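You operate a simulated robot arm through the tools that you are given. There is no shell and no other tool. Be economical: measure what you need, move in short steps, check, and stop when the job is done.

You run a simulated robot arm. Do the job below in one go: nothing can be reset, and whatever is moved stays where it is left.

Task
Give the wettest of the red-, blue- and yellow-grip trays one run in the end bay.
Fine: go by the In figure on the tags; yellow seat on the teal-edged shelf; blue-handled door shut before the green run key, and left shut; one run only. Where these are worked on the way, their far stop is far enough and under half their travel is too little: blue-handled door.
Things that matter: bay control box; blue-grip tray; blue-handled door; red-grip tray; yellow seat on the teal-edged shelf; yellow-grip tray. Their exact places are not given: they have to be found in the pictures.

The check looks at the end state, three seconds after you hand in, the way a careful person would. Anything else that was tipped, shoved, dropped, spilled or broken makes it a failure.

Robot
A 6-joint arm with a two-finger parallel gripper on a trunk, on a base that drives. Base frame: it is fixed to the floor where the robot stands at the start and does not move with it; the origin is under the middle of the robot, x ahead of it, y to its left, z up. Readings come in mm, degrees, newtons and seconds.
With the tool pointing down near the work surface it reaches from about 200 to 840 mm from the robot's upright axis, wherever it stands. Its first joint turns from -166.0 to 166.0 degrees. Places, roughly: bay control box [400, 300, 1400]; blue-grip tray, red-grip tray, yellow-grip tray [250, 1250, 750]; blue-handled door [600, -500, 1200]; yellow seat on the teal-edged shelf [800, -300, 1000]. Payload 3.91 kg.
Tool frame: the origin (TCP) lies between the finger pads and is the grasp point; the fingertips stand 30 mm ahead of it; z points along the fingers, y is the line along which they close. The gripper opens to 110 mm. The fingers are 20 mm wide and 10 mm thick; the gripper's body (48 by 112 mm) begins 55 mm behind the TCP.
Orientation is told as [roll, pitch, yaw] about the base's x, y, z axes, in that order, counted from this pose: with the fingers straight down and closing along the base's y, the tool's x points along the base's -x, its y along +y and its z along -z.

Tools
- The arm moves only by the tool step_arm. Its argument "series" is one flat list of numbers, 7 for each row, row after row: the shift along the tool's x, y, z in mm, then the turn, a rotation vector about the tool's x, y, z in degrees, then the opening, from 0 (shut) to 1 (fully open). In form: [tx, ty, tz, wx, wy, wz, jaw, tx, ty, tz, wx, wy, wz, jaw, ...]. A call has 1 to 10 rows; each row shifts and turns the commanded pose from where the row before left it, along the tool's axes as they then stand. A row lasts 0.2 s, in which the tool goes at most 50 mm and 8.6 degrees; a call with a longer step from one row to the next is refused whole, and so is a gripper value outside its range. Where a pose cannot be reached the arm comes as near as it can. A force on the tool above 90 N (or 10 N above the force at the start of the call, whichever is more), or a blocked arm, ends the call early, and 0.2 s more pass. Each finger travels about 108 mm/s and halts on what it meets, pressing with about 34 N; the grip force reading is that of the motor and also rises with nothing between the fingers. The clock runs only during rows and for 0.2 s after the last one: add rows that do not move to give the fingers time. It gives the time, the measured TCP pose, the force on the tool (base axes), the opening and the grip force at its end, in the units of the frame above (readings bear some noise), with the torque about the TCP (base axes, N m) and any sound that the robot's microphone picked up.
- Cameras (640 x 400 px; columns grow to the right, rows downward): "scene" is now at [-90.8, -10.6, 1554.3]; the picture's right is [-0.07, -1.00, 0.00], its down [-0.49, 0.03, -0.87] and it looks along [0.87, -0.06, -0.49] (base axes); focal length 214 px, centre (320, 200). "wrist" rides on the gripper at [77, 7, -114] in the tool frame; the picture's right is [-0.09, 1.00, 0.00], its down [-0.80, -0.07, -0.59] and it looks along [-0.59, -0.05, 0.80] (tool axes); focal length 270 px, centre (320, 200).
- capture(camera): a new picture of that camera. The clock stands still meanwhile.
- move_column(by): slides the trunk up (or, below 0, down) by that many mm; the arm and the scene camera ride with it, the base frame stays. It gives what a move gives, with no picture.
- drive_base(legs): drives the robot by 1 to 6 legs, each [ahead, left, turn to the left] in mm, mm and degrees, along the robot's own axes; the way and the turn of a leg run together, so that a leg with both is an arc; at most 1500 mm and 180 degrees a leg. The arm and the cameras ride along, it lands a little off, and it stops where it bumps. It gives what a move gives.
- head_to(pan, tilt): turns the head with the scene camera to pan (to the left, within 86 degrees either way) and tilt (down, from -29 to 69), counted from straight ahead of the robot. It gives what a move gives.
- probe_pixels(camera, pixels): for up to 12 pixels [column, row] of the newest picture of that camera ("zoom" is the newest enlarged one), the place [x, y, z] in the base frame of the surface seen there, good to about 2 mm, but the place of the scene camera against the robot may be out by one fixed shift of up to 18 mm in any direction. The clock stands still meanwhile.
- enlarge(camera, box): a new picture of the part [left, top, right, bottom] of that camera's present view, enlarged. The clock stands still meanwhile.
- hand_in(): hands the job in; it is judged then, once.

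Keep the steps short. Do not move on a guess: measure, check each grasp and each placing, and mend mistakes. In all there are 80 turns and 60 pictures (those below and enlarged ones count). Leave the gripper open and the arm clear of the work at the hand-in unless told otherwise, and finish with a single line.

The tools are called after "Call:" as name(argument=value, ...) on one line, values as JSON. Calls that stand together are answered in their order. step_arm: Moves the arm, as the interface text tells. Its arguments: {"type":"object","properties":{"series":{"type":"array"}},"required":["series"]} The other tools are called the same way: move_column (by) slides the trunk up or down; drive_base (legs) drives the base; head_to (pan, tilt) turns the head that bears the scene camera; capture (camera) takes a picture; probe_pixels (camera, pixels) gives the place of the surface under pixels of a picture; enlarge (camera, box) takes an enlarged picture of a part of a camera's view; hand_in () hands the job in.

At the start:

```text
clock: 0.0
tool_pos: [313.6, 173.6, 999.8]
tcp_rot: [0.0, -0.1, 0.0]
wrist_force: [-0.7, -0.1, -0.1]
torque: [0.0, -0.02, 0.02]
opening: 110.1
grip_force: 0.2
trunk travel left (down, up): [-475.0, 65.0]
robot x, y, heading: [-0.2, -1.5, 0.1]
head pan, tilt: [-4.0, 29.6]
```

scene: 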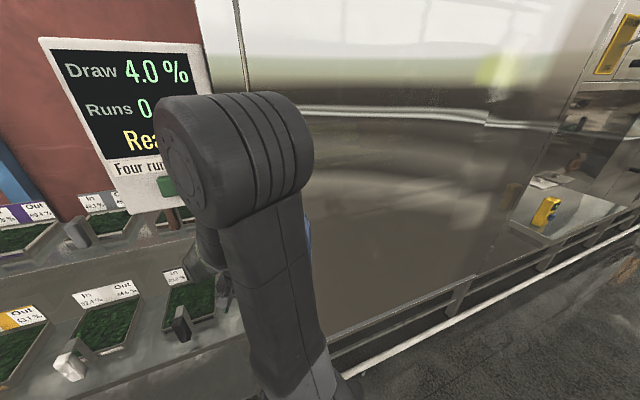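
wrist: 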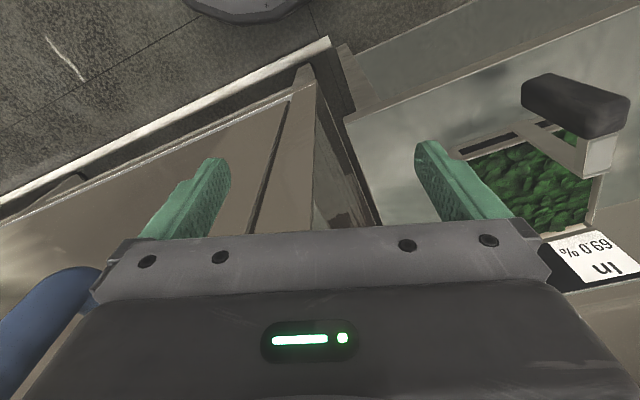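

The scene shows a control box with a display, and trays to the left. I'll pan the head left to see the trays and the box.

Call:
head_to(pan=50, tilt=30)

Call:
capture(camera="scene")

Call:
head_to(pan=-40, tilt=25)

Call:
capture(camera="scene")

```text
clock: 1.2
tool_pos: [314.8, 173.3, 1000.0]
tcp_rot: [0.0, 0.0, 0.0]
wrist_force: [-0.2, 1.3, -0.6]
torque: [0.0, 0.04, 0.02]
opening: 110.1
grip_force: 0.0
trunk travel left (down, up): [-475.0, 65.0]
robot x, y, heading: [-3.1, -1.1, 0.0]
head pan, tilt: [50.0, 30.0]
```

```text
57 pictures are left
```

scene: 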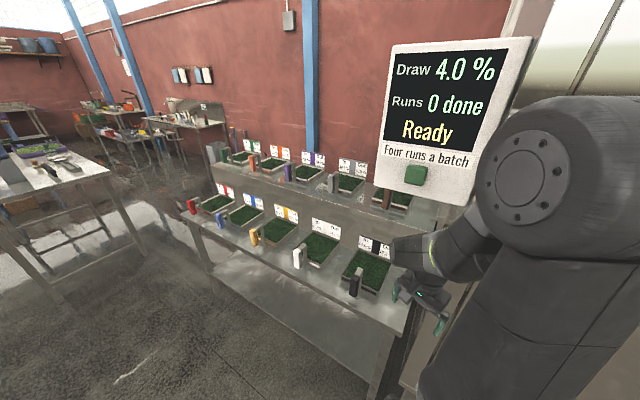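

```text
clock: 2.9
tool_pos: [314.1, 171.6, 999.6]
tcp_rot: [0.0, 0.0, 0.0]
wrist_force: [0.2, -1.1, 0.2]
torque: [0.01, 0.02, -0.02]
opening: 109.7
grip_force: 0.1
trunk travel left (down, up): [-475.0, 65.0]
robot x, y, heading: [2.7, -3.5, 0.3]
head pan, tilt: [-40.0, 25.0]
```

```text
56 pictures are left
```

scene: 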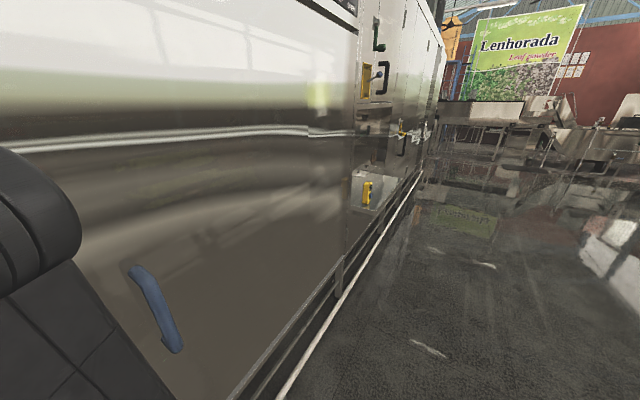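

The trays with tags are on the left, and a blue handle is on the big panel ahead. I'll read the tags and the panel enlarged.

Call:
enlarge(camera="scene", box=[300, 0, 460, 100])

Call:
probe_pixels(camera="scene", pixels=[[135, 270], [155, 310], [175, 345], [250, 250], [200, 100], [345, 200], [350, 60], [362, 195], [100, 30], [300, 5], [365, 75], [330, 280]])

Call:
head_to(pan=60, tilt=30)

Call:
enlarge(camera="scene", box=[230, 150, 390, 250])

Call:
capture(camera="scene")

```text
4.00 times, centred on (380, 50) of scene
```

zoom: 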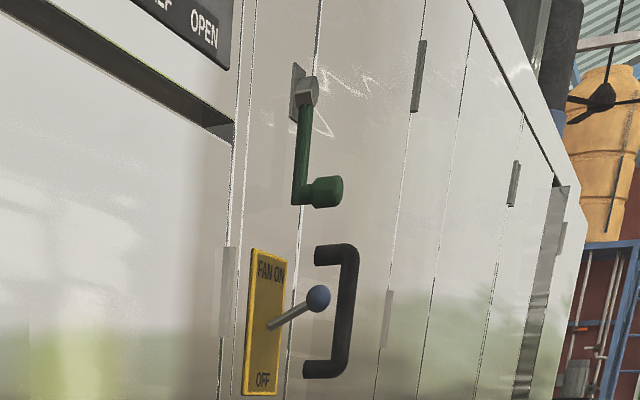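

```text
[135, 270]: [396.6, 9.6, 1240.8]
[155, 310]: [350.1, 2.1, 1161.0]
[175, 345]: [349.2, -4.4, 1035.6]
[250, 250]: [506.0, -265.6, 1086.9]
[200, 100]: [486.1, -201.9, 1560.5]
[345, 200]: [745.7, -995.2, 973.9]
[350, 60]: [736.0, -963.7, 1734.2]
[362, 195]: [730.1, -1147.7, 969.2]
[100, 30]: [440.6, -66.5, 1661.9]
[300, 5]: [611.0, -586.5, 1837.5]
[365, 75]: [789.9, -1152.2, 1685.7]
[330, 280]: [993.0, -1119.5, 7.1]
```

```text
clock: 4.6
tool_pos: [313.3, 172.2, 999.1]
tcp_rot: [0.0, 0.0, 0.0]
wrist_force: [-0.4, 0.0, 0.1]
torque: [0.03, 0.0, -0.02]
opening: 110.0
grip_force: 0.1
trunk travel left (down, up): [-475.0, 65.0]
robot x, y, heading: [-2.6, 1.2, -0.2]
head pan, tilt: [60.0, 30.0]
```

```text
4.00 times, centred on (310, 200) of scene
```

zoom: 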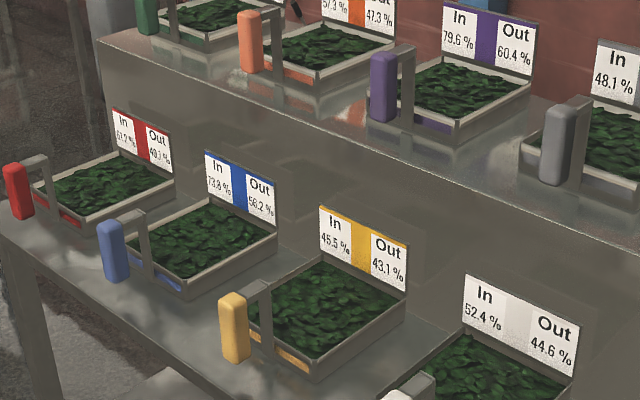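

```text
53 pictures are left
```

scene: 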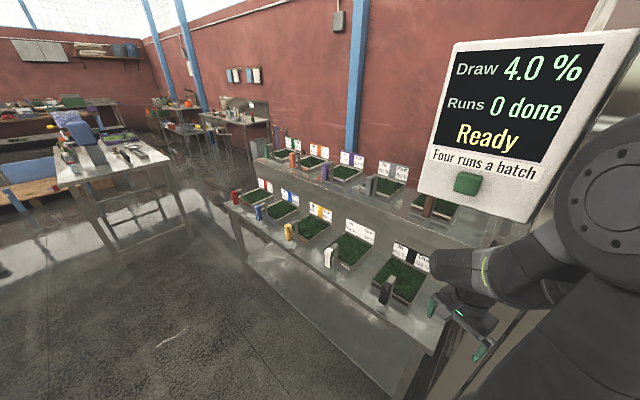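

Blue reads about 73.8 and yellow 45.5; red's first digit is unclear. I'll enlarge more tightly.

Call:
enlarge(camera="scene", box=[250, 172, 306, 207])

Call:
probe_pixels(camera="scene", pixels=[[467, 183], [258, 212], [235, 197], [288, 231], [284, 210], [320, 232], [329, 257], [480, 130], [440, 345], [400, 375], [620, 60], [232, 212]])

```text
11.43 times, centred on (278, 190) of scene
```

zoom: 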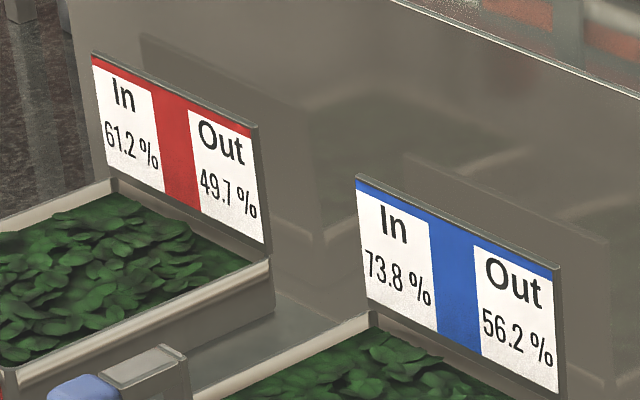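

```text
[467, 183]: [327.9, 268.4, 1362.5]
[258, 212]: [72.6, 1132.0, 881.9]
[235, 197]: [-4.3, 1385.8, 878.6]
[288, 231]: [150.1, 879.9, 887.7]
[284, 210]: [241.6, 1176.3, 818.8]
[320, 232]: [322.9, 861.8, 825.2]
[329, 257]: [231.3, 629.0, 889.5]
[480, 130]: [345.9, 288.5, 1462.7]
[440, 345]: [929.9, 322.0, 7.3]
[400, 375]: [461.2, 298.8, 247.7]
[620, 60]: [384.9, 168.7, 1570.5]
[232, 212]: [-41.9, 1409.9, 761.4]
```

Blue (73.8) is wettest. Now the machine front: I'll look straight ahead level, and to the right.

Call:
head_to(pan=-15, tilt=-5)

Call:
capture(camera="scene")

Call:
head_to(pan=-80, tilt=30)

Call:
capture(camera="scene")

```text
clock: 6.1
tool_pos: [313.1, 172.3, 1000.5]
tcp_rot: [0.0, 0.0, 0.0]
wrist_force: [0.7, -0.3, -0.9]
torque: [-0.04, 0.0, 0.03]
opening: 110.0
grip_force: 0.0
trunk travel left (down, up): [-475.0, 65.0]
robot x, y, heading: [0.8, 0.2, 0.1]
head pan, tilt: [-15.0, -5.0]
```

```text
51 pictures are left
```

scene: 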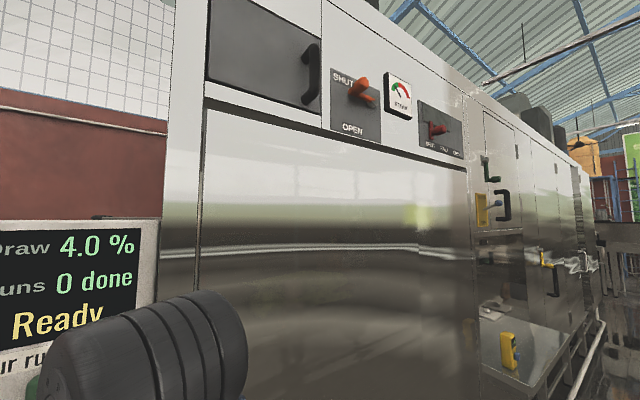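

```text
clock: 7.5
tool_pos: [313.9, 173.4, 1001.1]
tcp_rot: [0.0, 0.0, 0.1]
wrist_force: [0.4, -0.2, -0.6]
torque: [-0.02, 0.01, -0.02]
opening: 110.2
grip_force: 0.0
trunk travel left (down, up): [-475.0, 65.0]
robot x, y, heading: [2.2, 4.3, -0.0]
head pan, tilt: [-80.0, 30.0]
```

```text
50 pictures are left
```

scene: 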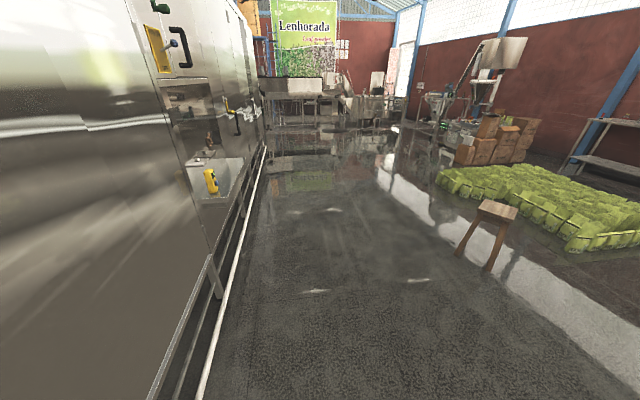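

The end bay door looks like the large panel with the blue handle at its left edge. I'll probe to check free floor behind, then back off for an overview.

Call:
probe_pixels(camera="scene", pixels=[[630, 395], [630, 300], [480, 215], [450, 390], [300, 390], [570, 240], [212, 182], [228, 200], [190, 130], [500, 260]])

Call:
drive_base(legs=[[-400, -800, 0]])

Call:
head_to(pan=15, tilt=15)

Call:
capture(camera="scene")

```text
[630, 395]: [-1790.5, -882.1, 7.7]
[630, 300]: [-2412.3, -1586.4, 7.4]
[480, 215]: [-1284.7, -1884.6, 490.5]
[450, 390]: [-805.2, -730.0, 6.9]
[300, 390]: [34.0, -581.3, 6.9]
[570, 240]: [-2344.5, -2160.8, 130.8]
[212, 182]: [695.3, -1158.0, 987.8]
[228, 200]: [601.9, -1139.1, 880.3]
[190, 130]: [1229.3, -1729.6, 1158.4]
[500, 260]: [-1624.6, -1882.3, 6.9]
```

```text
clock: 12.2
tool_pos: [-79.9, -630.6, 999.5]
tcp_rot: [0.0, 0.0, 0.0]
wrist_force: [0.2, -0.7, 0.0]
torque: [0.01, -0.01, 0.02]
opening: 109.9
grip_force: 0.1
trunk travel left (down, up): [-475.0, 65.0]
robot x, y, heading: [-394.5, -806.0, -0.4]
head pan, tilt: [-80.0, 30.0]
```

```text
clock: 13.9
tool_pos: [-79.8, -629.7, 999.8]
tcp_rot: [0.0, -0.1, 0.0]
wrist_force: [-0.2, -0.4, 0.7]
torque: [-0.01, 0.0, 0.01]
opening: 109.9
grip_force: 0.1
trunk travel left (down, up): [-475.0, 65.0]
robot x, y, heading: [-392.0, -805.3, 0.2]
head pan, tilt: [15.0, 15.0]
```

```text
49 pictures are left
```

scene: 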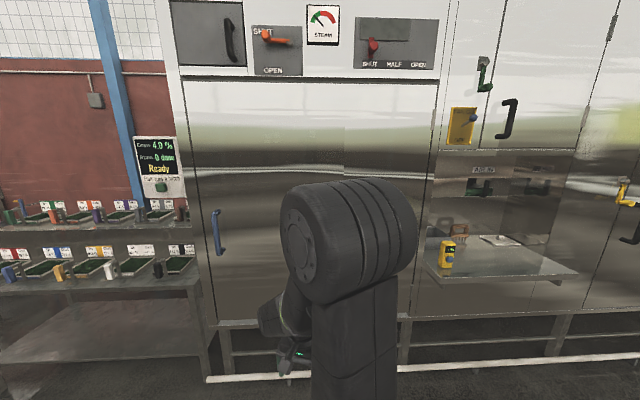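

I see the whole door now, from px (180,80) to (435,310), with its blue handle at (217,232). I'll enlarge its edges to learn how it moves.

Call:
enlarge(camera="scene", box=[170, 190, 298, 390])

Call:
enlarge(camera="scene", box=[380, 60, 620, 320])

Call:
probe_pixels(camera="scene", pixels=[[215, 215], [217, 232], [219, 250], [240, 232], [188, 100], [205, 300], [200, 250], [430, 100], [400, 310], [260, 318], [447, 255], [430, 160]])

```text
2.00 times, centred on (234, 290) of scene
```

zoom: 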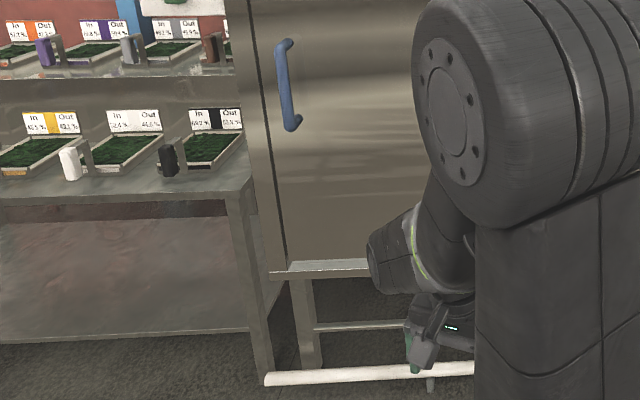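

```text
1.54 times, centred on (500, 190) of scene
```

zoom: 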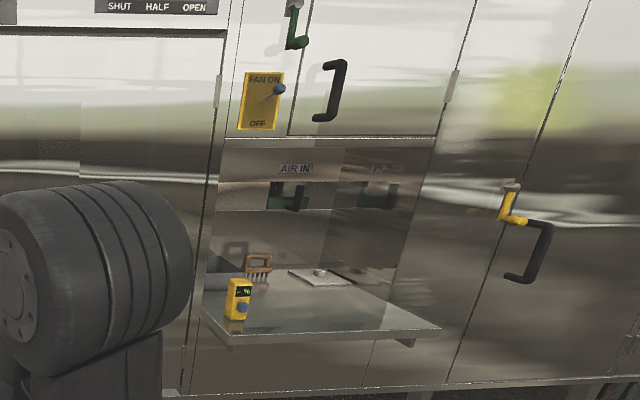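

```text
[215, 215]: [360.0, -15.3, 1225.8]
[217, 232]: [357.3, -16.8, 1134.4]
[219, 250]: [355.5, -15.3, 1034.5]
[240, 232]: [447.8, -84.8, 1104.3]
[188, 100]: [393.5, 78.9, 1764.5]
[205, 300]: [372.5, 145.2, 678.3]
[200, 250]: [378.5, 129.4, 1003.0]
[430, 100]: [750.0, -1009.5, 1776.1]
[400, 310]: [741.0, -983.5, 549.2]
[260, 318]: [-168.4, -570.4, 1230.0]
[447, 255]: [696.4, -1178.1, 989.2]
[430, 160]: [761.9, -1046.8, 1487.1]
```

The door is hinged on its right (hinge near [745,-995]) with handle 1.05 m from the hinge, 65 mm proud of the face. I'm in free floor, so I'll reorient the tool to point forward, fingers closing horizontally.

Call:
step_arm(series=[-50, -30, -26, 0, 0, 0, 1, -50, -30, -26, 0, 0, 0, 1, -50, -30, -26, 0, 0, 0, 1, -50, -30, -26, 0, 0, 0, 1, -50, -30, -26, 0, 0, 0, 1, 0, 0, 0, 0, -8.5, 0, 1, 0, 0, 0, 0, -8.5, 0, 1, 0, 0, 0, 0, -8.5, 0, 1, 0, 0, 0, 0, -8.5, 0, 1, 0, 0, 0, 0, -8.5, 0, 1])

Call:
step_arm(series=[0, 0, 0, 0, -8.5, 0, 1, 0, 0, 0, 0, -8.5, 0, 1, 0, 0, 0, 0, -8.5, 0, 1, 0, 0, 0, 0, -8.5, 0, 1, 0, 0, 0, 0, -8.5, 0, 1, 0, 0, 0, 0, -5, 0, 1, 0, 0, 0, 0, 0, 0, 1])

```text
refused: row 1 steps farther than a row can; nothing moved
```

```text
clock: 15.5
tool_pos: [-70.2, -617.9, 1007.5]
tcp_rot: [2.3, -48.7, -1.6]
wrist_force: [-0.2, -0.1, -0.2]
torque: [-0.01, 0.01, -0.02]
opening: 109.8
grip_force: 0.0
trunk travel left (down, up): [-475.0, 65.0]
robot x, y, heading: [-393.1, -802.3, -0.2]
head pan, tilt: [15.0, 15.0]
```

The first call was refused (step too long), so only the half turn ran. I'll move the tool forward, up and to the middle, then finish the turn.

Call:
step_arm(series=[-37, -21, 15, 0, 0, 0, 1, -37, -21, 15, 0, 0, 0, 1, -37, -21, 15, 0, 0, 0, 1, -37, -21, 15, 0, 0, 0, 1, -37, -21, 15, 0, 0, 0, 1, -37, -21, 15, 0, 0, 0, 1, -37, -21, 15, 0, 0, 0, 1])

Call:
step_arm(series=[0, 0, 0, 0, -8.5, 0, 1, 0, 0, 0, 0, -8.5, 0, 1, 0, 0, 0, 0, -8.5, 0, 1, 0, 0, 0, 0, -8.5, 0, 1, 0, 0, 0, 0, -8.5, 0, 1, 0, 0, 0, 0, 0, 0, 1])

```text
clock: 17.1
tool_pos: [175.4, -771.2, 1122.6]
tcp_rot: [-2.4, -47.7, 3.2]
wrist_force: [-1.7, -3.8, -1.4]
torque: [0.24, -0.1, 0.15]
opening: 109.9
grip_force: 0.0
trunk travel left (down, up): [-475.0, 65.0]
robot x, y, heading: [-393.5, -801.6, 0.0]
head pan, tilt: [15.0, 15.0]
```

```text
clock: 18.5
tool_pos: [181.8, -695.1, 1140.5]
tcp_rot: [-5.6, -81.5, 3.6]
wrist_force: [0.8, 0.5, -0.3]
torque: [0.0, 0.01, 0.0]
opening: 109.9
grip_force: 0.0
out of reach, approached as far as the arm can: row 1, 2, 3, 4, 5
trunk travel left (down, up): [-475.0, 65.0]
robot x, y, heading: [-396.5, -804.3, 0.0]
head pan, tilt: [15.0, 15.0]
```

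It stopped short laterally; seemingly the arm can't point forward right on its midline. I'll shift left 100 mm and see whether it settles.

Call:
step_arm(series=[0, 50, 0, 0, 0, 0, 1, 0, 50, 0, 0, 0, 0, 1, 0, 0, 0, 0, 0, 0, 1])

Call:
capture(camera="scene")

```text
clock: 19.3
tool_pos: [183.1, -594.2, 1140.7]
tcp_rot: [-5.3, -81.6, 3.8]
wrist_force: [0.3, -1.1, -0.4]
torque: [-0.01, -0.03, 0.0]
opening: 109.8
grip_force: 0.0
trunk travel left (down, up): [-475.0, 65.0]
robot x, y, heading: [-394.6, -801.2, -0.1]
head pan, tilt: [15.0, 15.0]
```

```text
46 pictures are left
```

scene: 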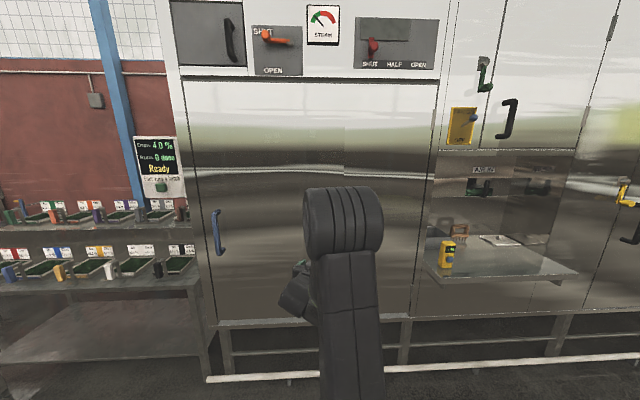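

The arm holds now. I'll level the tool the last 8°, then turn 18° to face the door squarely and drive to 120 mm short of the handle.

Call:
step_arm(series=[0, 0, 0, 0, -8, 0, 1, 0, 0, 0, 0, 0, 0, 1])

Call:
drive_base(legs=[[0, 0, 18], [261, 308, 0]])

Call:
head_to(pan=25, tilt=30)

Call:
capture(camera="scene")

Call:
capture(camera="wrist")

```text
clock: 19.9
tool_pos: [182.5, -594.9, 1139.5]
tcp_rot: [-59.8, -89.2, 58.5]
wrist_force: [1.1, -0.9, -0.6]
torque: [0.01, -0.03, -0.02]
opening: 109.9
grip_force: 0.0
trunk travel left (down, up): [-475.0, 65.0]
robot x, y, heading: [-394.2, -803.1, 0.0]
head pan, tilt: [15.0, 15.0]
```

```text
clock: 23.4
tool_pos: [242.4, -57.6, 1138.9]
tcp_rot: [-57.6, -89.2, 74.5]
wrist_force: [-0.3, 0.2, -0.6]
torque: [0.0, -0.02, -0.01]
opening: 109.9
grip_force: 0.1
trunk travel left (down, up): [-475.0, 65.0]
robot x, y, heading: [-242.7, -438.1, 18.5]
head pan, tilt: [15.0, 15.0]
```

```text
clock: 24.1
tool_pos: [241.6, -59.2, 1139.8]
tcp_rot: [-57.8, -89.1, 74.7]
wrist_force: [-0.2, 0.0, 0.5]
torque: [0.0, -0.02, 0.01]
opening: 110.1
grip_force: 0.1
trunk travel left (down, up): [-475.0, 65.0]
robot x, y, heading: [-242.0, -435.9, 18.3]
head pan, tilt: [25.0, 30.0]
```

```text
45 pictures are left
```

scene: 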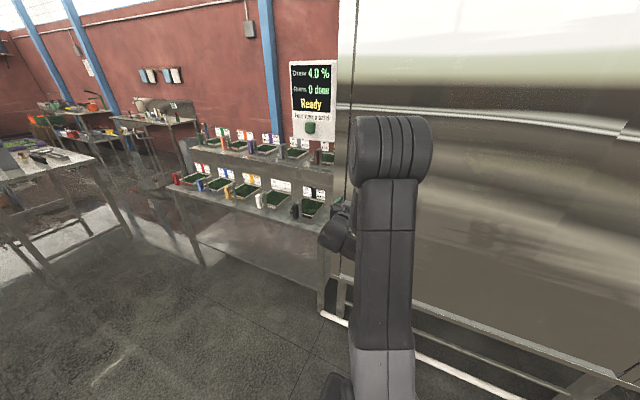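

```text
44 pictures are left
```

wrist: 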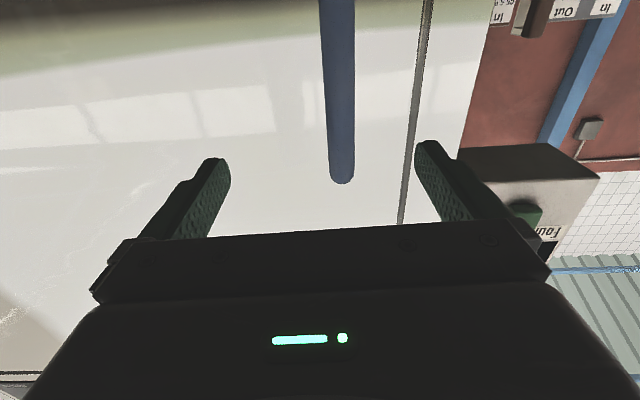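

The wrist picture (upside down) shows the blue bar between the fingers at px (340,150). I'll probe it for the exact distance.

Call:
probe_pixels(camera="wrist", pixels=[[340, 60], [340, 120], [342, 175], [300, 120], [425, 100], [412, 180]])

```text
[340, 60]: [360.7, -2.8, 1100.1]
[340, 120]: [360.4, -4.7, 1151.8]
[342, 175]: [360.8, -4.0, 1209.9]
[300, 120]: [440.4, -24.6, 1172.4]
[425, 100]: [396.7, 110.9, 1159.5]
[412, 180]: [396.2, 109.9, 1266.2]
```

Bar is 134 mm ahead and 12 mm left of the TCP. I'll advance around it and close.

Call:
step_arm(series=[0, 12, 30, 0, 0, 0, 1, 0, 0, 45, 0, 0, 0, 1, 0, 0, 45, 0, 0, 0, 1, 0, 0, 12, 0, 0, 0, 1, 0, 0, 0, 0, 0, 0, 0, 0, 0, 0, 0, 0, 0, 0, 0, 0, 0, 0, 0, 0, 0])

Call:
capture(camera="wrist")

```text
clock: 25.8
tool_pos: [359.7, -4.3, 1139.2]
tcp_rot: [-64.4, -89.1, 81.8]
wrist_force: [-8.1, 23.1, 2.6]
torque: [0.97, 0.54, 0.69]
opening: 27.8
grip_force: 44.9
trunk travel left (down, up): [-475.0, 65.0]
robot x, y, heading: [-243.3, -433.8, 18.4]
head pan, tilt: [25.0, 30.0]
```

```text
43 pictures are left
```

wrist: 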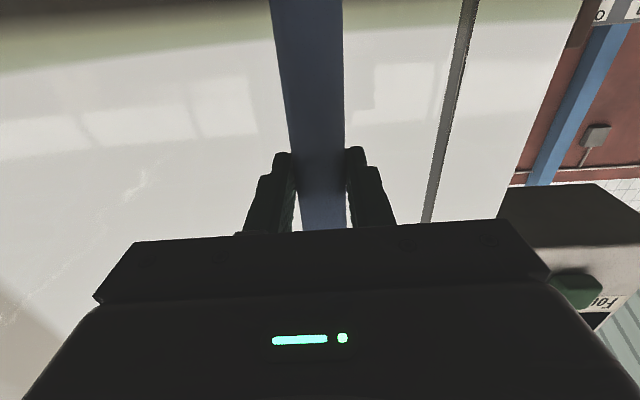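

Gripped (opening 27.8 on the bar). I'll pull gently 40 mm with the arm and watch the force.

Call:
step_arm(series=[0, 0, -15, 0, 0, 0, 0, 0, 0, -15, 0, 0, 0, 0, 0, 0, -15, 0, 0, 0, 0, 0, 0, -15, 0, 0, 0, 0, 0, 0, 0, 0, 0, 0, 0])

```text
clock: 26.9
tool_pos: [305.5, -26.1, 1139.6]
tcp_rot: [-60.2, -89.1, 76.9]
wrist_force: [-5.7, 11.4, 1.3]
torque: [0.83, -0.1, -0.02]
opening: 27.7
grip_force: 44.8
trunk travel left (down, up): [-475.0, 65.0]
robot x, y, heading: [-241.6, -436.5, 17.9]
head pan, tilt: [25.0, 30.0]
```

The door swings freely. I'll now carry it by driving on an arc around the hinge, testing with 8° first.

Call:
drive_base(legs=[[-117, -107, 8]])

```text
clock: 28.4
tool_pos: [177.6, -95.3, 1139.3]
tcp_rot: [-60.2, -89.0, 85.2]
wrist_force: [-7.1, 12.8, 0.2]
torque: [0.74, 0.67, 0.38]
opening: 27.8
grip_force: 44.7
trunk travel left (down, up): [-475.0, 65.0]
robot x, y, heading: [-308.5, -583.4, 26.4]
head pan, tilt: [25.0, 30.0]
```

Forces steady, path right. Continue 4 legs more of the same.

Call:
drive_base(legs=[[-117, -107, 8], [-117, -107, 8], [-117, -107, 8], [-117, -107, 8]])

```text
clock: 32.8
tool_pos: [-220.9, -536.6, 1138.5]
tcp_rot: [-78.1, -88.5, 135.7]
wrist_force: [-52.0, 25.4, 7.1]
torque: [0.68, 0.8, 0.81]
opening: 27.9
grip_force: 45.1
trunk travel left (down, up): [-475.0, 65.0]
robot x, y, heading: [-365.5, -1207.1, 58.2]
head pan, tilt: [25.0, 30.0]
```

A radial side force of 58 N has built up; I'll relax the arm outward 10 mm (tool +y) and read again.

Call:
step_arm(series=[0, 5, 0, 0, 0, 0, 0, 0, 5, 0, 0, 0, 0, 0, 0, 0, 0, 0, 0, 0, 0])

```text
clock: 33.6
tool_pos: [-219.4, -533.2, 1138.7]
tcp_rot: [-61.2, -89.1, 118.5]
wrist_force: [8.1, -7.0, -7.9]
torque: [0.62, 0.61, -0.5]
opening: 27.6
grip_force: 44.7
trunk travel left (down, up): [-475.0, 65.0]
robot x, y, heading: [-364.6, -1204.9, 58.0]
head pan, tilt: [25.0, 30.0]
```

Relaxed. Two more legs, then check.

Call:
drive_base(legs=[[-117, -105, 8], [-117, -105, 8]])

```text
clock: 36.0
tool_pos: [-316.1, -816.8, 1138.7]
tcp_rot: [-61.8, -88.9, 135.5]
wrist_force: [15.5, -2.7, -13.1]
torque: [-0.13, 1.08, -0.07]
opening: 27.7
grip_force: 45.0
trunk travel left (down, up): [-475.0, 65.0]
robot x, y, heading: [-269.4, -1503.3, 74.4]
head pan, tilt: [25.0, 30.0]
```

Good: about 59° open. Three more legs to ~83°.

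Call:
drive_base(legs=[[-117, -106, 8], [-117, -106, 8], [-117, -106, 8]])

```text
clock: 39.5
tool_pos: [-312.8, -1270.2, 1139.2]
tcp_rot: [-81.6, -88.5, -179.8]
wrist_force: [-51.5, -10.6, 2.8]
torque: [-0.14, 1.01, 0.69]
opening: 28.0
grip_force: 45.0
trunk travel left (down, up): [-475.0, 65.0]
robot x, y, heading: [28.7, -1877.3, 98.9]
head pan, tilt: [25.0, 30.0]
```

Door ~83° open. I release it and back the fingers off.

Call:
step_arm(series=[0, 5, 0, 0, 0, 0, 0.2, 0, 0, 0, 0, 0, 0, 1, 0, 0, 0, 0, 0, 0, 1, 0, 0, 0, 0, 0, 0, 1, 0, 0, -40, 0, 0, 0, 1, 0, 0, -40, 0, 0, 0, 1, 0, 0, -40, 0, 0, 0, 1])

Call:
head_to(pan=20, tilt=25)

Call:
capture(camera="scene")

```text
clock: 41.1
tool_pos: [-290.8, -1387.4, 1138.3]
tcp_rot: [-79.2, -89.0, 177.7]
wrist_force: [0.6, 0.7, 0.0]
torque: [-0.02, -0.02, 0.01]
opening: 109.8
grip_force: 0.0
trunk travel left (down, up): [-475.0, 65.0]
robot x, y, heading: [31.4, -1874.2, 98.9]
head pan, tilt: [25.0, 30.0]
```

```text
clock: 41.7
tool_pos: [-291.2, -1387.1, 1137.8]
tcp_rot: [-77.3, -89.0, 176.0]
wrist_force: [0.0, 0.9, -0.1]
torque: [0.02, 0.02, -0.02]
opening: 109.6
grip_force: 0.1
trunk travel left (down, up): [-475.0, 65.0]
robot x, y, heading: [30.0, -1866.1, 98.9]
head pan, tilt: [20.0, 25.0]
```

```text
42 pictures are left
```

scene: 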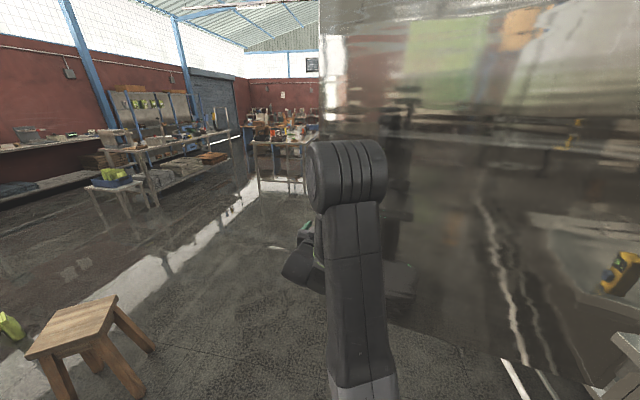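

The door stays open at ~83°. I'll drive around its free end to the front of the bay, keeping about 450 mm clear of the door and the stool.

Call:
drive_base(legs=[[0, 450, 0], [695, 331, 0], [680, -260, 0], [0, 0, -80]])

Call:
head_to(pan=0, tilt=20)

Call:
capture(camera="scene")

```text
clock: 55.2
tool_pos: [-263.1, -187.8, 1137.8]
tcp_rot: [-77.1, -89.0, 95.4]
wrist_force: [0.5, 0.1, -0.2]
torque: [0.02, 0.02, -0.02]
opening: 110.2
grip_force: 0.1
trunk travel left (down, up): [-475.0, 65.0]
robot x, y, heading: [-686.6, -586.2, 18.5]
head pan, tilt: [20.0, 25.0]
```

```text
clock: 56.0
tool_pos: [-263.5, -188.8, 1137.5]
tcp_rot: [-77.3, -88.9, 95.5]
wrist_force: [-0.4, 0.0, 0.4]
torque: [0.03, -0.01, -0.01]
opening: 109.9
grip_force: 0.1
trunk travel left (down, up): [-475.0, 65.0]
robot x, y, heading: [-682.0, -586.4, 18.9]
head pan, tilt: [0.0, 20.0]
```

```text
41 pictures are left
```

scene: 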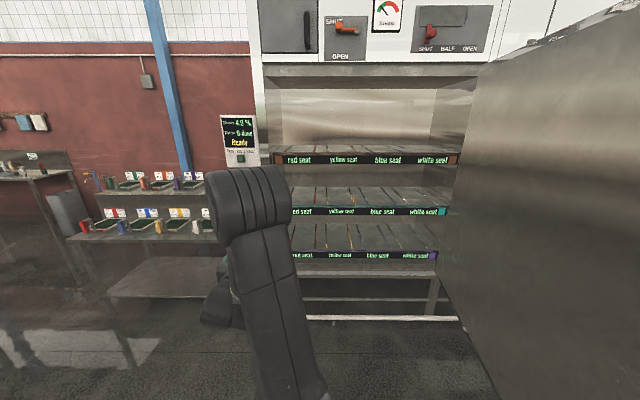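

Three shelves: brown, teal (middle) and purple edged, each with red/yellow/blue/white seats. I'll enlarge the middle shelf.

Call:
enlarge(camera="scene", box=[270, 140, 470, 265])

Call:
enlarge(camera="scene", box=[216, 110, 266, 170])

Call:
probe_pixels(camera="scene", pixels=[[320, 210], [365, 210], [343, 212], [343, 203], [338, 193], [370, 203], [441, 211], [343, 160], [350, 186], [385, 212], [343, 252], [330, 195]])

```text
3.20 times, centred on (370, 202) of scene
```

zoom: 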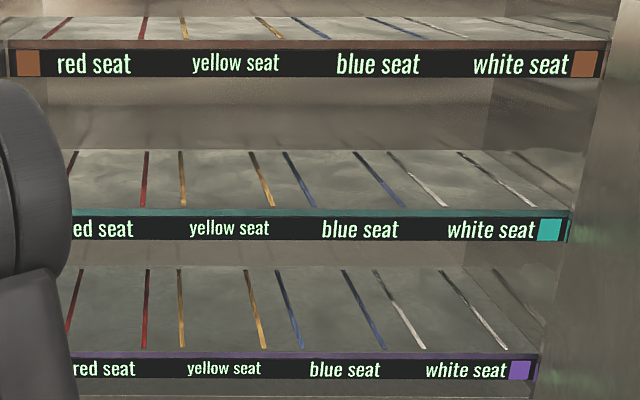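

```text
6.67 times, centred on (241, 140) of scene
```

zoom: 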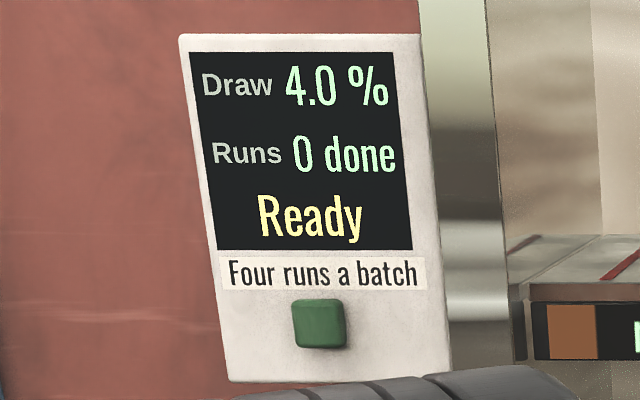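

```text
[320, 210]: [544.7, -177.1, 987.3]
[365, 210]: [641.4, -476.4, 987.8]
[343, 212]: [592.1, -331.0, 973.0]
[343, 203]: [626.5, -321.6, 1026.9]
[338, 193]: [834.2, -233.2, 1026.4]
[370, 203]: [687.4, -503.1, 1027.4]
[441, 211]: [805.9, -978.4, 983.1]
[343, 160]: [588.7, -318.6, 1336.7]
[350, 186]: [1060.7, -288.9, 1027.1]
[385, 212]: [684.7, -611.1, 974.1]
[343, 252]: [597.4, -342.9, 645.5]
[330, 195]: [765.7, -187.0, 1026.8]
```

Probe the yellow seat's lines on the teal shelf.

Call:
probe_pixels(camera="scene", pixels=[[326.3, 188], [326.6, 193], [327.2, 204], [348.5, 188], [351, 194], [355, 204], [359, 188], [368, 204], [315, 204], [340, 187.3], [343, 206], [343, 168]])

Call:
enlarge(camera="scene", box=[70, 170, 230, 270])

```text
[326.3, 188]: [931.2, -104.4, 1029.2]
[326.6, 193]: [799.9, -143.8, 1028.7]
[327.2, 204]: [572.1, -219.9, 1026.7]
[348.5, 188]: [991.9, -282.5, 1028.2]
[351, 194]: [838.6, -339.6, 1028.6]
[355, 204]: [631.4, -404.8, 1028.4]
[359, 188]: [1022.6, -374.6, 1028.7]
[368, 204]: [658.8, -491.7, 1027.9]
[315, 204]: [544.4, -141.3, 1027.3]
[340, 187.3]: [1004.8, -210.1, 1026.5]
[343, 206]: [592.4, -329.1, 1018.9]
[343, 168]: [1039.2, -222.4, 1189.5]
```

```text
4.00 times, centred on (150, 220) of scene
```

zoom: 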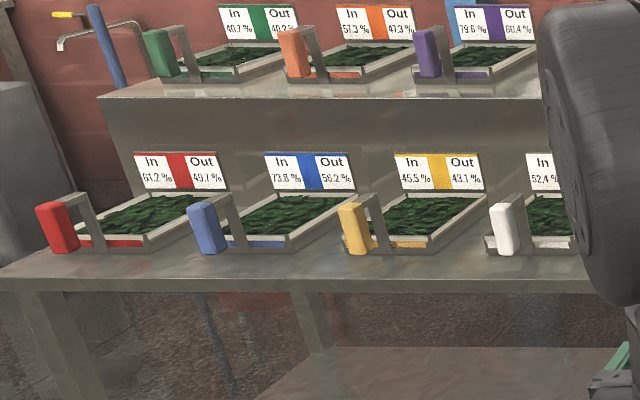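

The display still reads Ready / 0 done. Yellow seat centre ≈ (781,-252), z 1028, 194 wide, 377 deep. Everything is aligned at ~18°. Now drive left toward the tray table, staying back from its edge, and look at the blue tray closely.

Call:
drive_base(legs=[[426, 1002, 0]])

Call:
head_to(pan=35, tilt=35)

Call:
capture(camera="scene")

```text
clock: 61.6
tool_pos: [-178.1, 888.3, 1138.1]
tcp_rot: [-77.1, -88.9, 95.7]
wrist_force: [0.0, 0.0, -1.4]
torque: [0.02, 0.02, -0.01]
opening: 110.2
grip_force: 0.0
trunk travel left (down, up): [-475.0, 65.0]
robot x, y, heading: [-599.3, 491.0, 18.6]
head pan, tilt: [0.0, 20.0]
```

```text
clock: 62.6
tool_pos: [-177.9, 888.2, 1138.3]
tcp_rot: [-77.2, -88.8, 95.6]
wrist_force: [0.5, 0.8, 0.2]
torque: [-0.01, -0.02, 0.02]
opening: 110.0
grip_force: 0.1
trunk travel left (down, up): [-475.0, 65.0]
robot x, y, heading: [-600.8, 489.6, 18.8]
head pan, tilt: [35.0, 35.0]
```

```text
37 pictures are left
```

scene: 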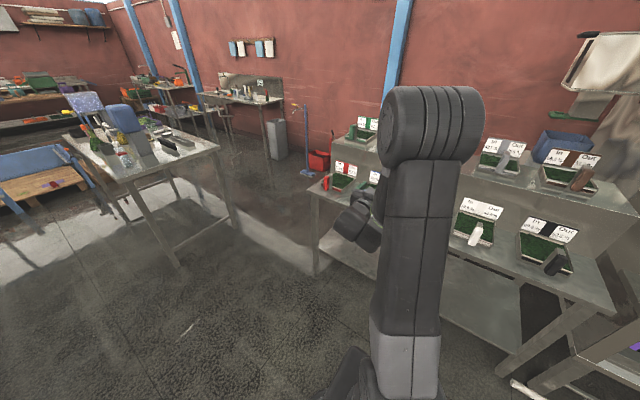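

The arm hides the blue tray. I'll check the left work table's position before moving further left.

Call:
probe_pixels(camera="scene", pixels=[[180, 265], [232, 225], [215, 148], [125, 182], [325, 185], [315, 270], [345, 175], [75, 140]])

```text
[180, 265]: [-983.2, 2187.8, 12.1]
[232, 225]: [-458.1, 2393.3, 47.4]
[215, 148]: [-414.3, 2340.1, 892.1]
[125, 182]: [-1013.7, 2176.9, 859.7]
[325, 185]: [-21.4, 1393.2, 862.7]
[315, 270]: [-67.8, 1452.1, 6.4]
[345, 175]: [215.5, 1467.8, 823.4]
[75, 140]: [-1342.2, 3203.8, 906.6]
```

Room is ample. I drive left 440 so that the blue tray is directly ahead of the head camera.

Call:
drive_base(legs=[[129, 442, 0]])

Call:
head_to(pan=-5, tilt=38)

Call:
capture(camera="scene")

```text
clock: 65.3
tool_pos: [-187.0, 1337.6, 1137.4]
tcp_rot: [-77.1, -88.9, 94.8]
wrist_force: [0.5, 0.2, 0.2]
torque: [-0.01, -0.02, 0.01]
opening: 109.7
grip_force: 0.1
trunk travel left (down, up): [-475.0, 65.0]
robot x, y, heading: [-610.8, 942.5, 17.7]
head pan, tilt: [35.0, 35.0]
```

```text
clock: 66.4
tool_pos: [-185.1, 1338.3, 1137.2]
tcp_rot: [-77.1, -88.9, 94.9]
wrist_force: [-0.2, -0.4, -0.1]
torque: [-0.01, -0.02, 0.01]
opening: 110.1
grip_force: 0.0
trunk travel left (down, up): [-475.0, 65.0]
robot x, y, heading: [-613.1, 942.9, 18.0]
head pan, tilt: [-5.0, 38.0]
```

```text
36 pictures are left
```

scene: 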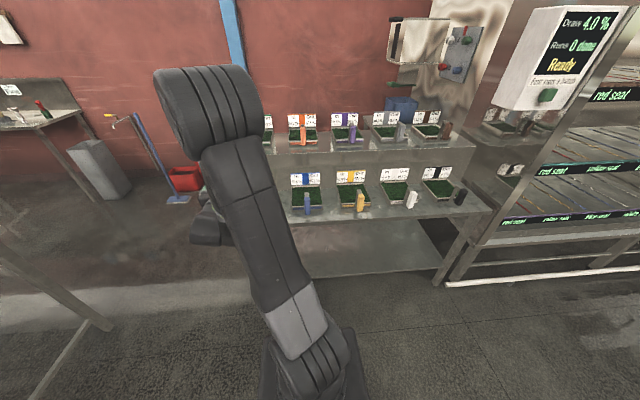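

Call:
enlarge(camera="scene", box=[274, 165, 354, 215])

Call:
probe_pixels(camera="zoom", pixels=[[265, 225], [265, 270], [265, 300], [258, 205], [150, 200], [150, 305], [340, 305], [360, 190], [145, 170], [355, 165], [250, 360], [250, 250]])

```text
8.00 times, centred on (314, 190) of scene
```

zoom: 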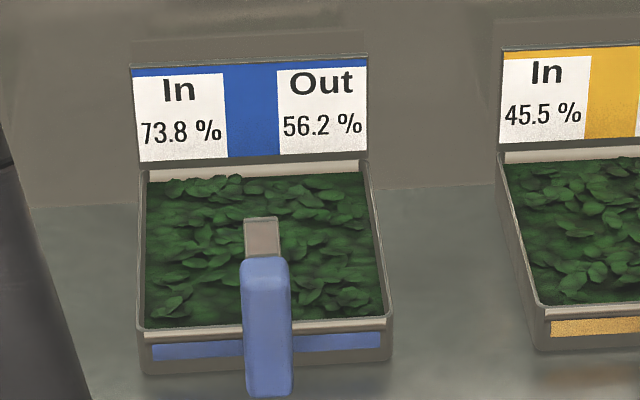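

```text
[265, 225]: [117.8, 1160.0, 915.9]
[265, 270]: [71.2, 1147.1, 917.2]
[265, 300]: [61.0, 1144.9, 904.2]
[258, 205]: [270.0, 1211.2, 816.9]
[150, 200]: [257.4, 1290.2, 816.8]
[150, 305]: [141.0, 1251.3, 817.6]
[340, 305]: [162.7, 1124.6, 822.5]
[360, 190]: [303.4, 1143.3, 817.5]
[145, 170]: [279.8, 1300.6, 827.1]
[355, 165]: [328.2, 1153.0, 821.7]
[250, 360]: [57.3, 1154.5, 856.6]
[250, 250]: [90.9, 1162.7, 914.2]
```

Blue tray: block grip centre ≈ (76,1152,872), strap behind it to the tray; tray ~160 wide, ~170 deep, at 18°. I'll tilt the tool to 30° below horizontal, drive to ~170 mm before the grip, lower the column, then check with the wrist camera.

Call:
step_arm(series=[0, 0, 0, 0, 8, 0, 1, 0, 0, 0, 0, 8, 0, 1, 0, 0, 0, 0, 8, 0, 1, 0, 0, 0, 0, 6, 0, 1, 0, 0, 0, 0, 0, 0, 1])

Call:
drive_base(legs=[[26, -248, 0]])

Call:
move_column(by=-220)

Call:
capture(camera="wrist")

```text
clock: 67.6
tool_pos: [-186.3, 1337.3, 1137.2]
tcp_rot: [-2.0, -59.7, 19.6]
wrist_force: [0.0, -1.2, 0.0]
torque: [-0.03, 0.01, -0.02]
opening: 110.0
grip_force: 0.1
trunk travel left (down, up): [-475.0, 65.0]
robot x, y, heading: [-610.8, 943.7, 17.8]
head pan, tilt: [-5.0, 38.0]
```

```text
clock: 69.4
tool_pos: [-88.0, 1113.6, 1138.0]
tcp_rot: [-2.2, -59.7, 19.8]
wrist_force: [0.5, -1.2, 0.9]
torque: [-0.02, 0.0, 0.0]
opening: 110.0
grip_force: 0.0
trunk travel left (down, up): [-475.0, 65.0]
robot x, y, heading: [-511.4, 718.9, 18.3]
head pan, tilt: [-5.0, 38.0]
```

```text
clock: 71.7
tool_pos: [-87.7, 1113.5, 918.2]
tcp_rot: [-2.1, -59.7, 19.9]
wrist_force: [0.2, -0.2, -0.6]
torque: [0.0, 0.01, 0.0]
opening: 109.9
grip_force: 0.1
trunk travel left (down, up): [-255.0, 285.0]
robot x, y, heading: [-511.2, 723.4, 18.2]
head pan, tilt: [-5.0, 38.0]
```

```text
34 pictures are left
```

wrist: 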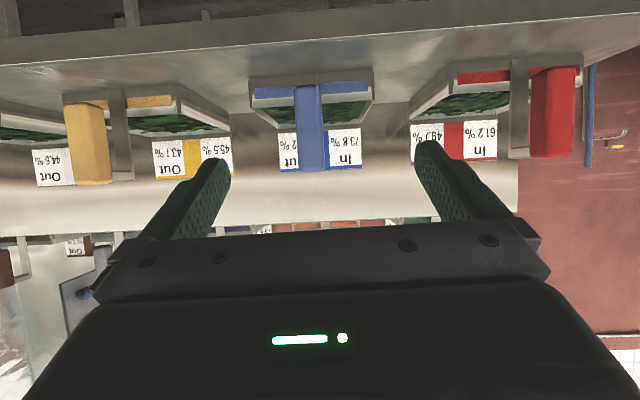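

Blue block is centred between the fingers at px (311,130) (picture is upside down). Probe it and its surroundings.

Call:
probe_pixels(camera="wrist", pixels=[[297, 130], [311, 130], [325, 130], [311, 92], [311, 165], [355, 95], [262, 97], [355, 84], [320, 50], [550, 150], [335, 120]])

```text
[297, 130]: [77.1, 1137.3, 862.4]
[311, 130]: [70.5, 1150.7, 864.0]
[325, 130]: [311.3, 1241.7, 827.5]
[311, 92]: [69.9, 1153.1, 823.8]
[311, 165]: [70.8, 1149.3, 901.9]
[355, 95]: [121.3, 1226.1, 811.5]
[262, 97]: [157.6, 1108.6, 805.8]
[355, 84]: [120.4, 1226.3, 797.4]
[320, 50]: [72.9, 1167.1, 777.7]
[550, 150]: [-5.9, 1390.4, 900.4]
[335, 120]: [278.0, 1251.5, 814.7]
```

Block front face at (70.5,1151), z 823–910, table z≈778. I align (x -47, y -13), advance 175 along the tool, and close.

Call:
step_arm(series=[-24, -7, 0, 0, 0, 0, 1, -24, -6, 0, 0, 0, 0, 1, 0, 0, 45, 0, 0, 0, 1, 0, 0, 45, 0, 0, 0, 1, 0, 0, 45, 0, 0, 0, 1, 0, 0, 40, 0, 0, 0, 1, 0, 0, 0, 0, 0, 0, 1])

Call:
capture(camera="wrist")

Call:
capture(camera="scene")

```text
clock: 73.3
tool_pos: [83.9, 1156.0, 872.3]
tcp_rot: [-2.2, -59.6, 20.0]
wrist_force: [0.7, -0.4, -0.1]
torque: [-0.02, -0.03, -0.01]
opening: 109.8
grip_force: 0.0
trunk travel left (down, up): [-255.0, 285.0]
robot x, y, heading: [-509.8, 719.3, 18.2]
head pan, tilt: [-5.0, 38.0]
```

```text
33 pictures are left
```

wrist: 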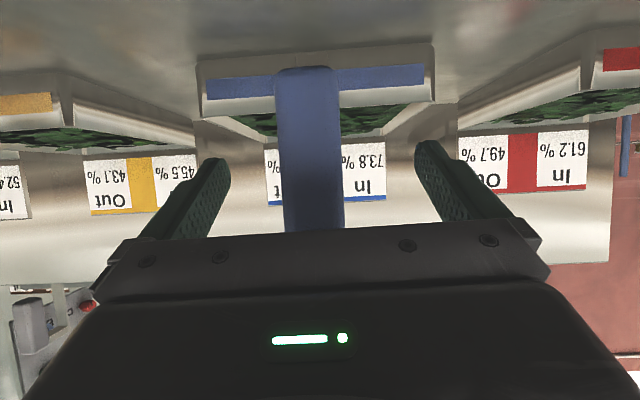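

```text
32 pictures are left
```

scene: 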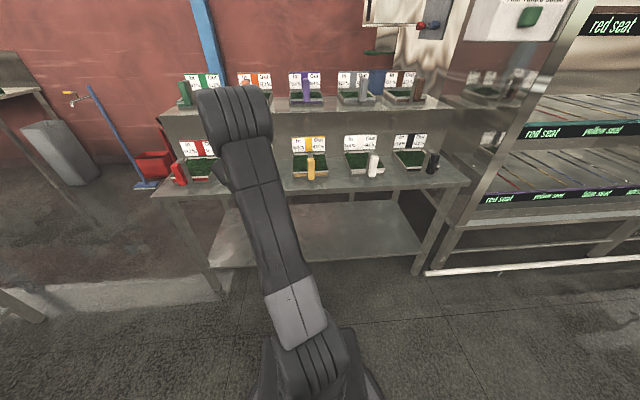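

Block is 6 mm to the tool's -y; shift and close.

Call:
step_arm(series=[0, -6, 0, 0, 0, 0, 1, 0, 0, 0, 0, 0, 0, 0.5, 0, 0, 0, 0, 0, 0, 0.2, 0, 0, 0, 0, 0, 0, 0, 0, 0, 0, 0, 0, 0, 0, 0, 0, 0, 0, 0, 0, 0])

```text
clock: 74.7
tool_pos: [85.1, 1149.6, 872.3]
tcp_rot: [-2.1, -59.8, 19.7]
wrist_force: [-0.1, 0.8, 3.9]
torque: [0.64, 0.13, 0.05]
opening: 29.7
grip_force: 33.6
trunk travel left (down, up): [-255.0, 285.0]
robot x, y, heading: [-513.5, 722.7, 18.1]
head pan, tilt: [-5.0, 38.0]
```

Gripped (29.7 mm). I lift 20 mm by the column and check for droop.

Call:
move_column(by=25)

Call:
capture(camera="wrist")

```text
clock: 75.4
tool_pos: [84.2, 1150.5, 897.4]
tcp_rot: [-1.9, -59.8, 19.8]
wrist_force: [-0.2, 0.1, 2.2]
torque: [0.32, 0.13, -0.06]
opening: 29.8
grip_force: 34.3
trunk travel left (down, up): [-280.0, 260.0]
robot x, y, heading: [-512.0, 718.4, 18.0]
head pan, tilt: [-5.0, 38.0]
```

```text
31 pictures are left
```

wrist: 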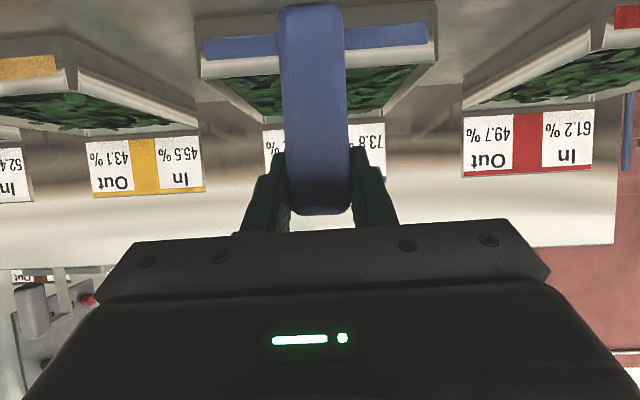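

The tray doesn't seem to have come up; the fingers slid along the block. I'll look closely.

Call:
enlarge(camera="wrist", box=[190, 0, 450, 240])

Call:
probe_pixels(camera="wrist", pixels=[[315, 30], [315, 100], [315, 160], [315, 205], [225, 70], [410, 60], [225, 30], [420, 20], [270, 190], [370, 180]])

```text
1.67 times, centred on (320, 120) of wrist
```

zoom: 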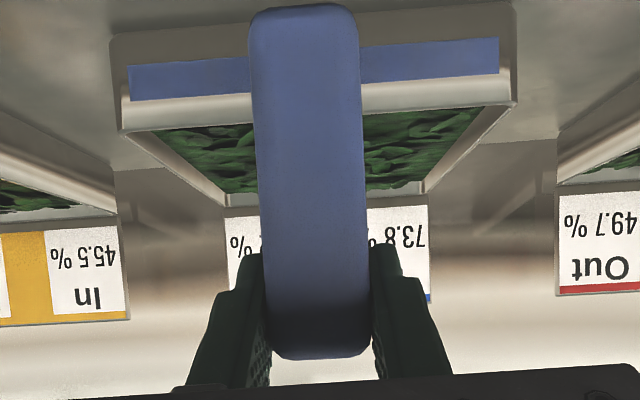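

```text
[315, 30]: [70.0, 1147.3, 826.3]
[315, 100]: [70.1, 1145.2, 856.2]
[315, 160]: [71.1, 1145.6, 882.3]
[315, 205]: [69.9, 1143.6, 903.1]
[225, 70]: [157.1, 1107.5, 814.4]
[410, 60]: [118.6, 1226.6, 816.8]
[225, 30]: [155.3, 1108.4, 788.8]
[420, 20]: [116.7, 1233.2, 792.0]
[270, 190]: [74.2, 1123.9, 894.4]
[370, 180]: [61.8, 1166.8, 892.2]
```

The fingers slid up the block. I'll open, go back down 32 mm to grip low-centre, close with more time, then lift slowly with the arm while reading the force.

Call:
step_arm(series=[0, 0, 0, 0, 0, 0, 0.5, 0, 0, 0, 0, 0, 0, 0.5, 14, 0, 8, 0, 0, 0, 0.5, 15, 0, 8, 0, 0, 0, 0.5, 0, 0, 0, 0, 0, 0, 0, 0, 0, 0, 0, 0, 0, 0, 0, 0, 0, 0, 0, 0, 0, 0, 0, 0, 0, 0, 0, 0, 0, 0, 0, 0, 0, 0, 0])

Call:
step_arm(series=[-3, 0, -1.7, 0, 0, 0, 0, -3, 0, -1.7, 0, 0, 0, 0])

```text
clock: 77.4
tool_pos: [83.1, 1149.3, 862.9]
tcp_rot: [-2.1, -59.8, 19.9]
wrist_force: [-0.4, 0.6, 1.5]
torque: [0.44, 0.18, 0.04]
opening: 29.9
grip_force: 34.3
trunk travel left (down, up): [-280.0, 260.0]
robot x, y, heading: [-513.2, 718.4, 18.2]
head pan, tilt: [-5.0, 38.0]
```

```text
clock: 78.0
tool_pos: [85.3, 1148.1, 868.9]
tcp_rot: [-2.2, -59.7, 20.0]
wrist_force: [-0.2, 0.0, -1.6]
torque: [-0.08, 0.29, -0.02]
opening: 29.7
grip_force: 34.3
trunk travel left (down, up): [-280.0, 260.0]
robot x, y, heading: [-513.2, 718.8, 18.1]
head pan, tilt: [-5.0, 38.0]
```

Hardly any load felt. I lift 15 mm more and look.

Call:
step_arm(series=[-4.3, 0, -2.5, 0, 0, 0, 0, -4.3, 0, -2.5, 0, 0, 0, 0, -4.3, 0, -2.5, 0, 0, 0, 0])

Call:
enlarge(camera="wrist", box=[160, 0, 480, 240])

Call:
probe_pixels(camera="zoom", pixels=[[310, 60], [310, 200], [310, 300], [150, 100], [490, 80], [140, 60], [490, 40]])

```text
clock: 78.8
tool_pos: [85.8, 1148.9, 886.3]
tcp_rot: [-2.1, -59.6, 20.0]
wrist_force: [-0.1, -0.7, -2.7]
torque: [-0.14, 0.3, 0.05]
opening: 29.9
grip_force: 33.4
trunk travel left (down, up): [-280.0, 260.0]
robot x, y, heading: [-512.6, 718.4, 17.9]
head pan, tilt: [-5.0, 38.0]
```

```text
1.67 times, centred on (320, 120) of wrist
```

zoom: 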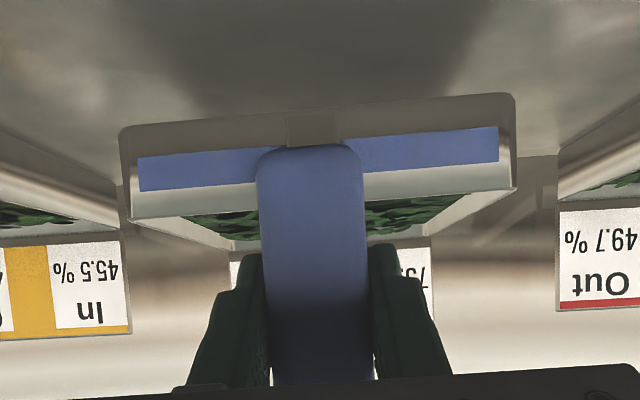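

```text
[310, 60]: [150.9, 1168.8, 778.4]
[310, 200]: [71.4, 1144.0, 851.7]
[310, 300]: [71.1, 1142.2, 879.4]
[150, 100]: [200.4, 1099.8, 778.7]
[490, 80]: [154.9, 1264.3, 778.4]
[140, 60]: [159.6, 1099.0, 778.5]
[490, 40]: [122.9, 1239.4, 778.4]
```

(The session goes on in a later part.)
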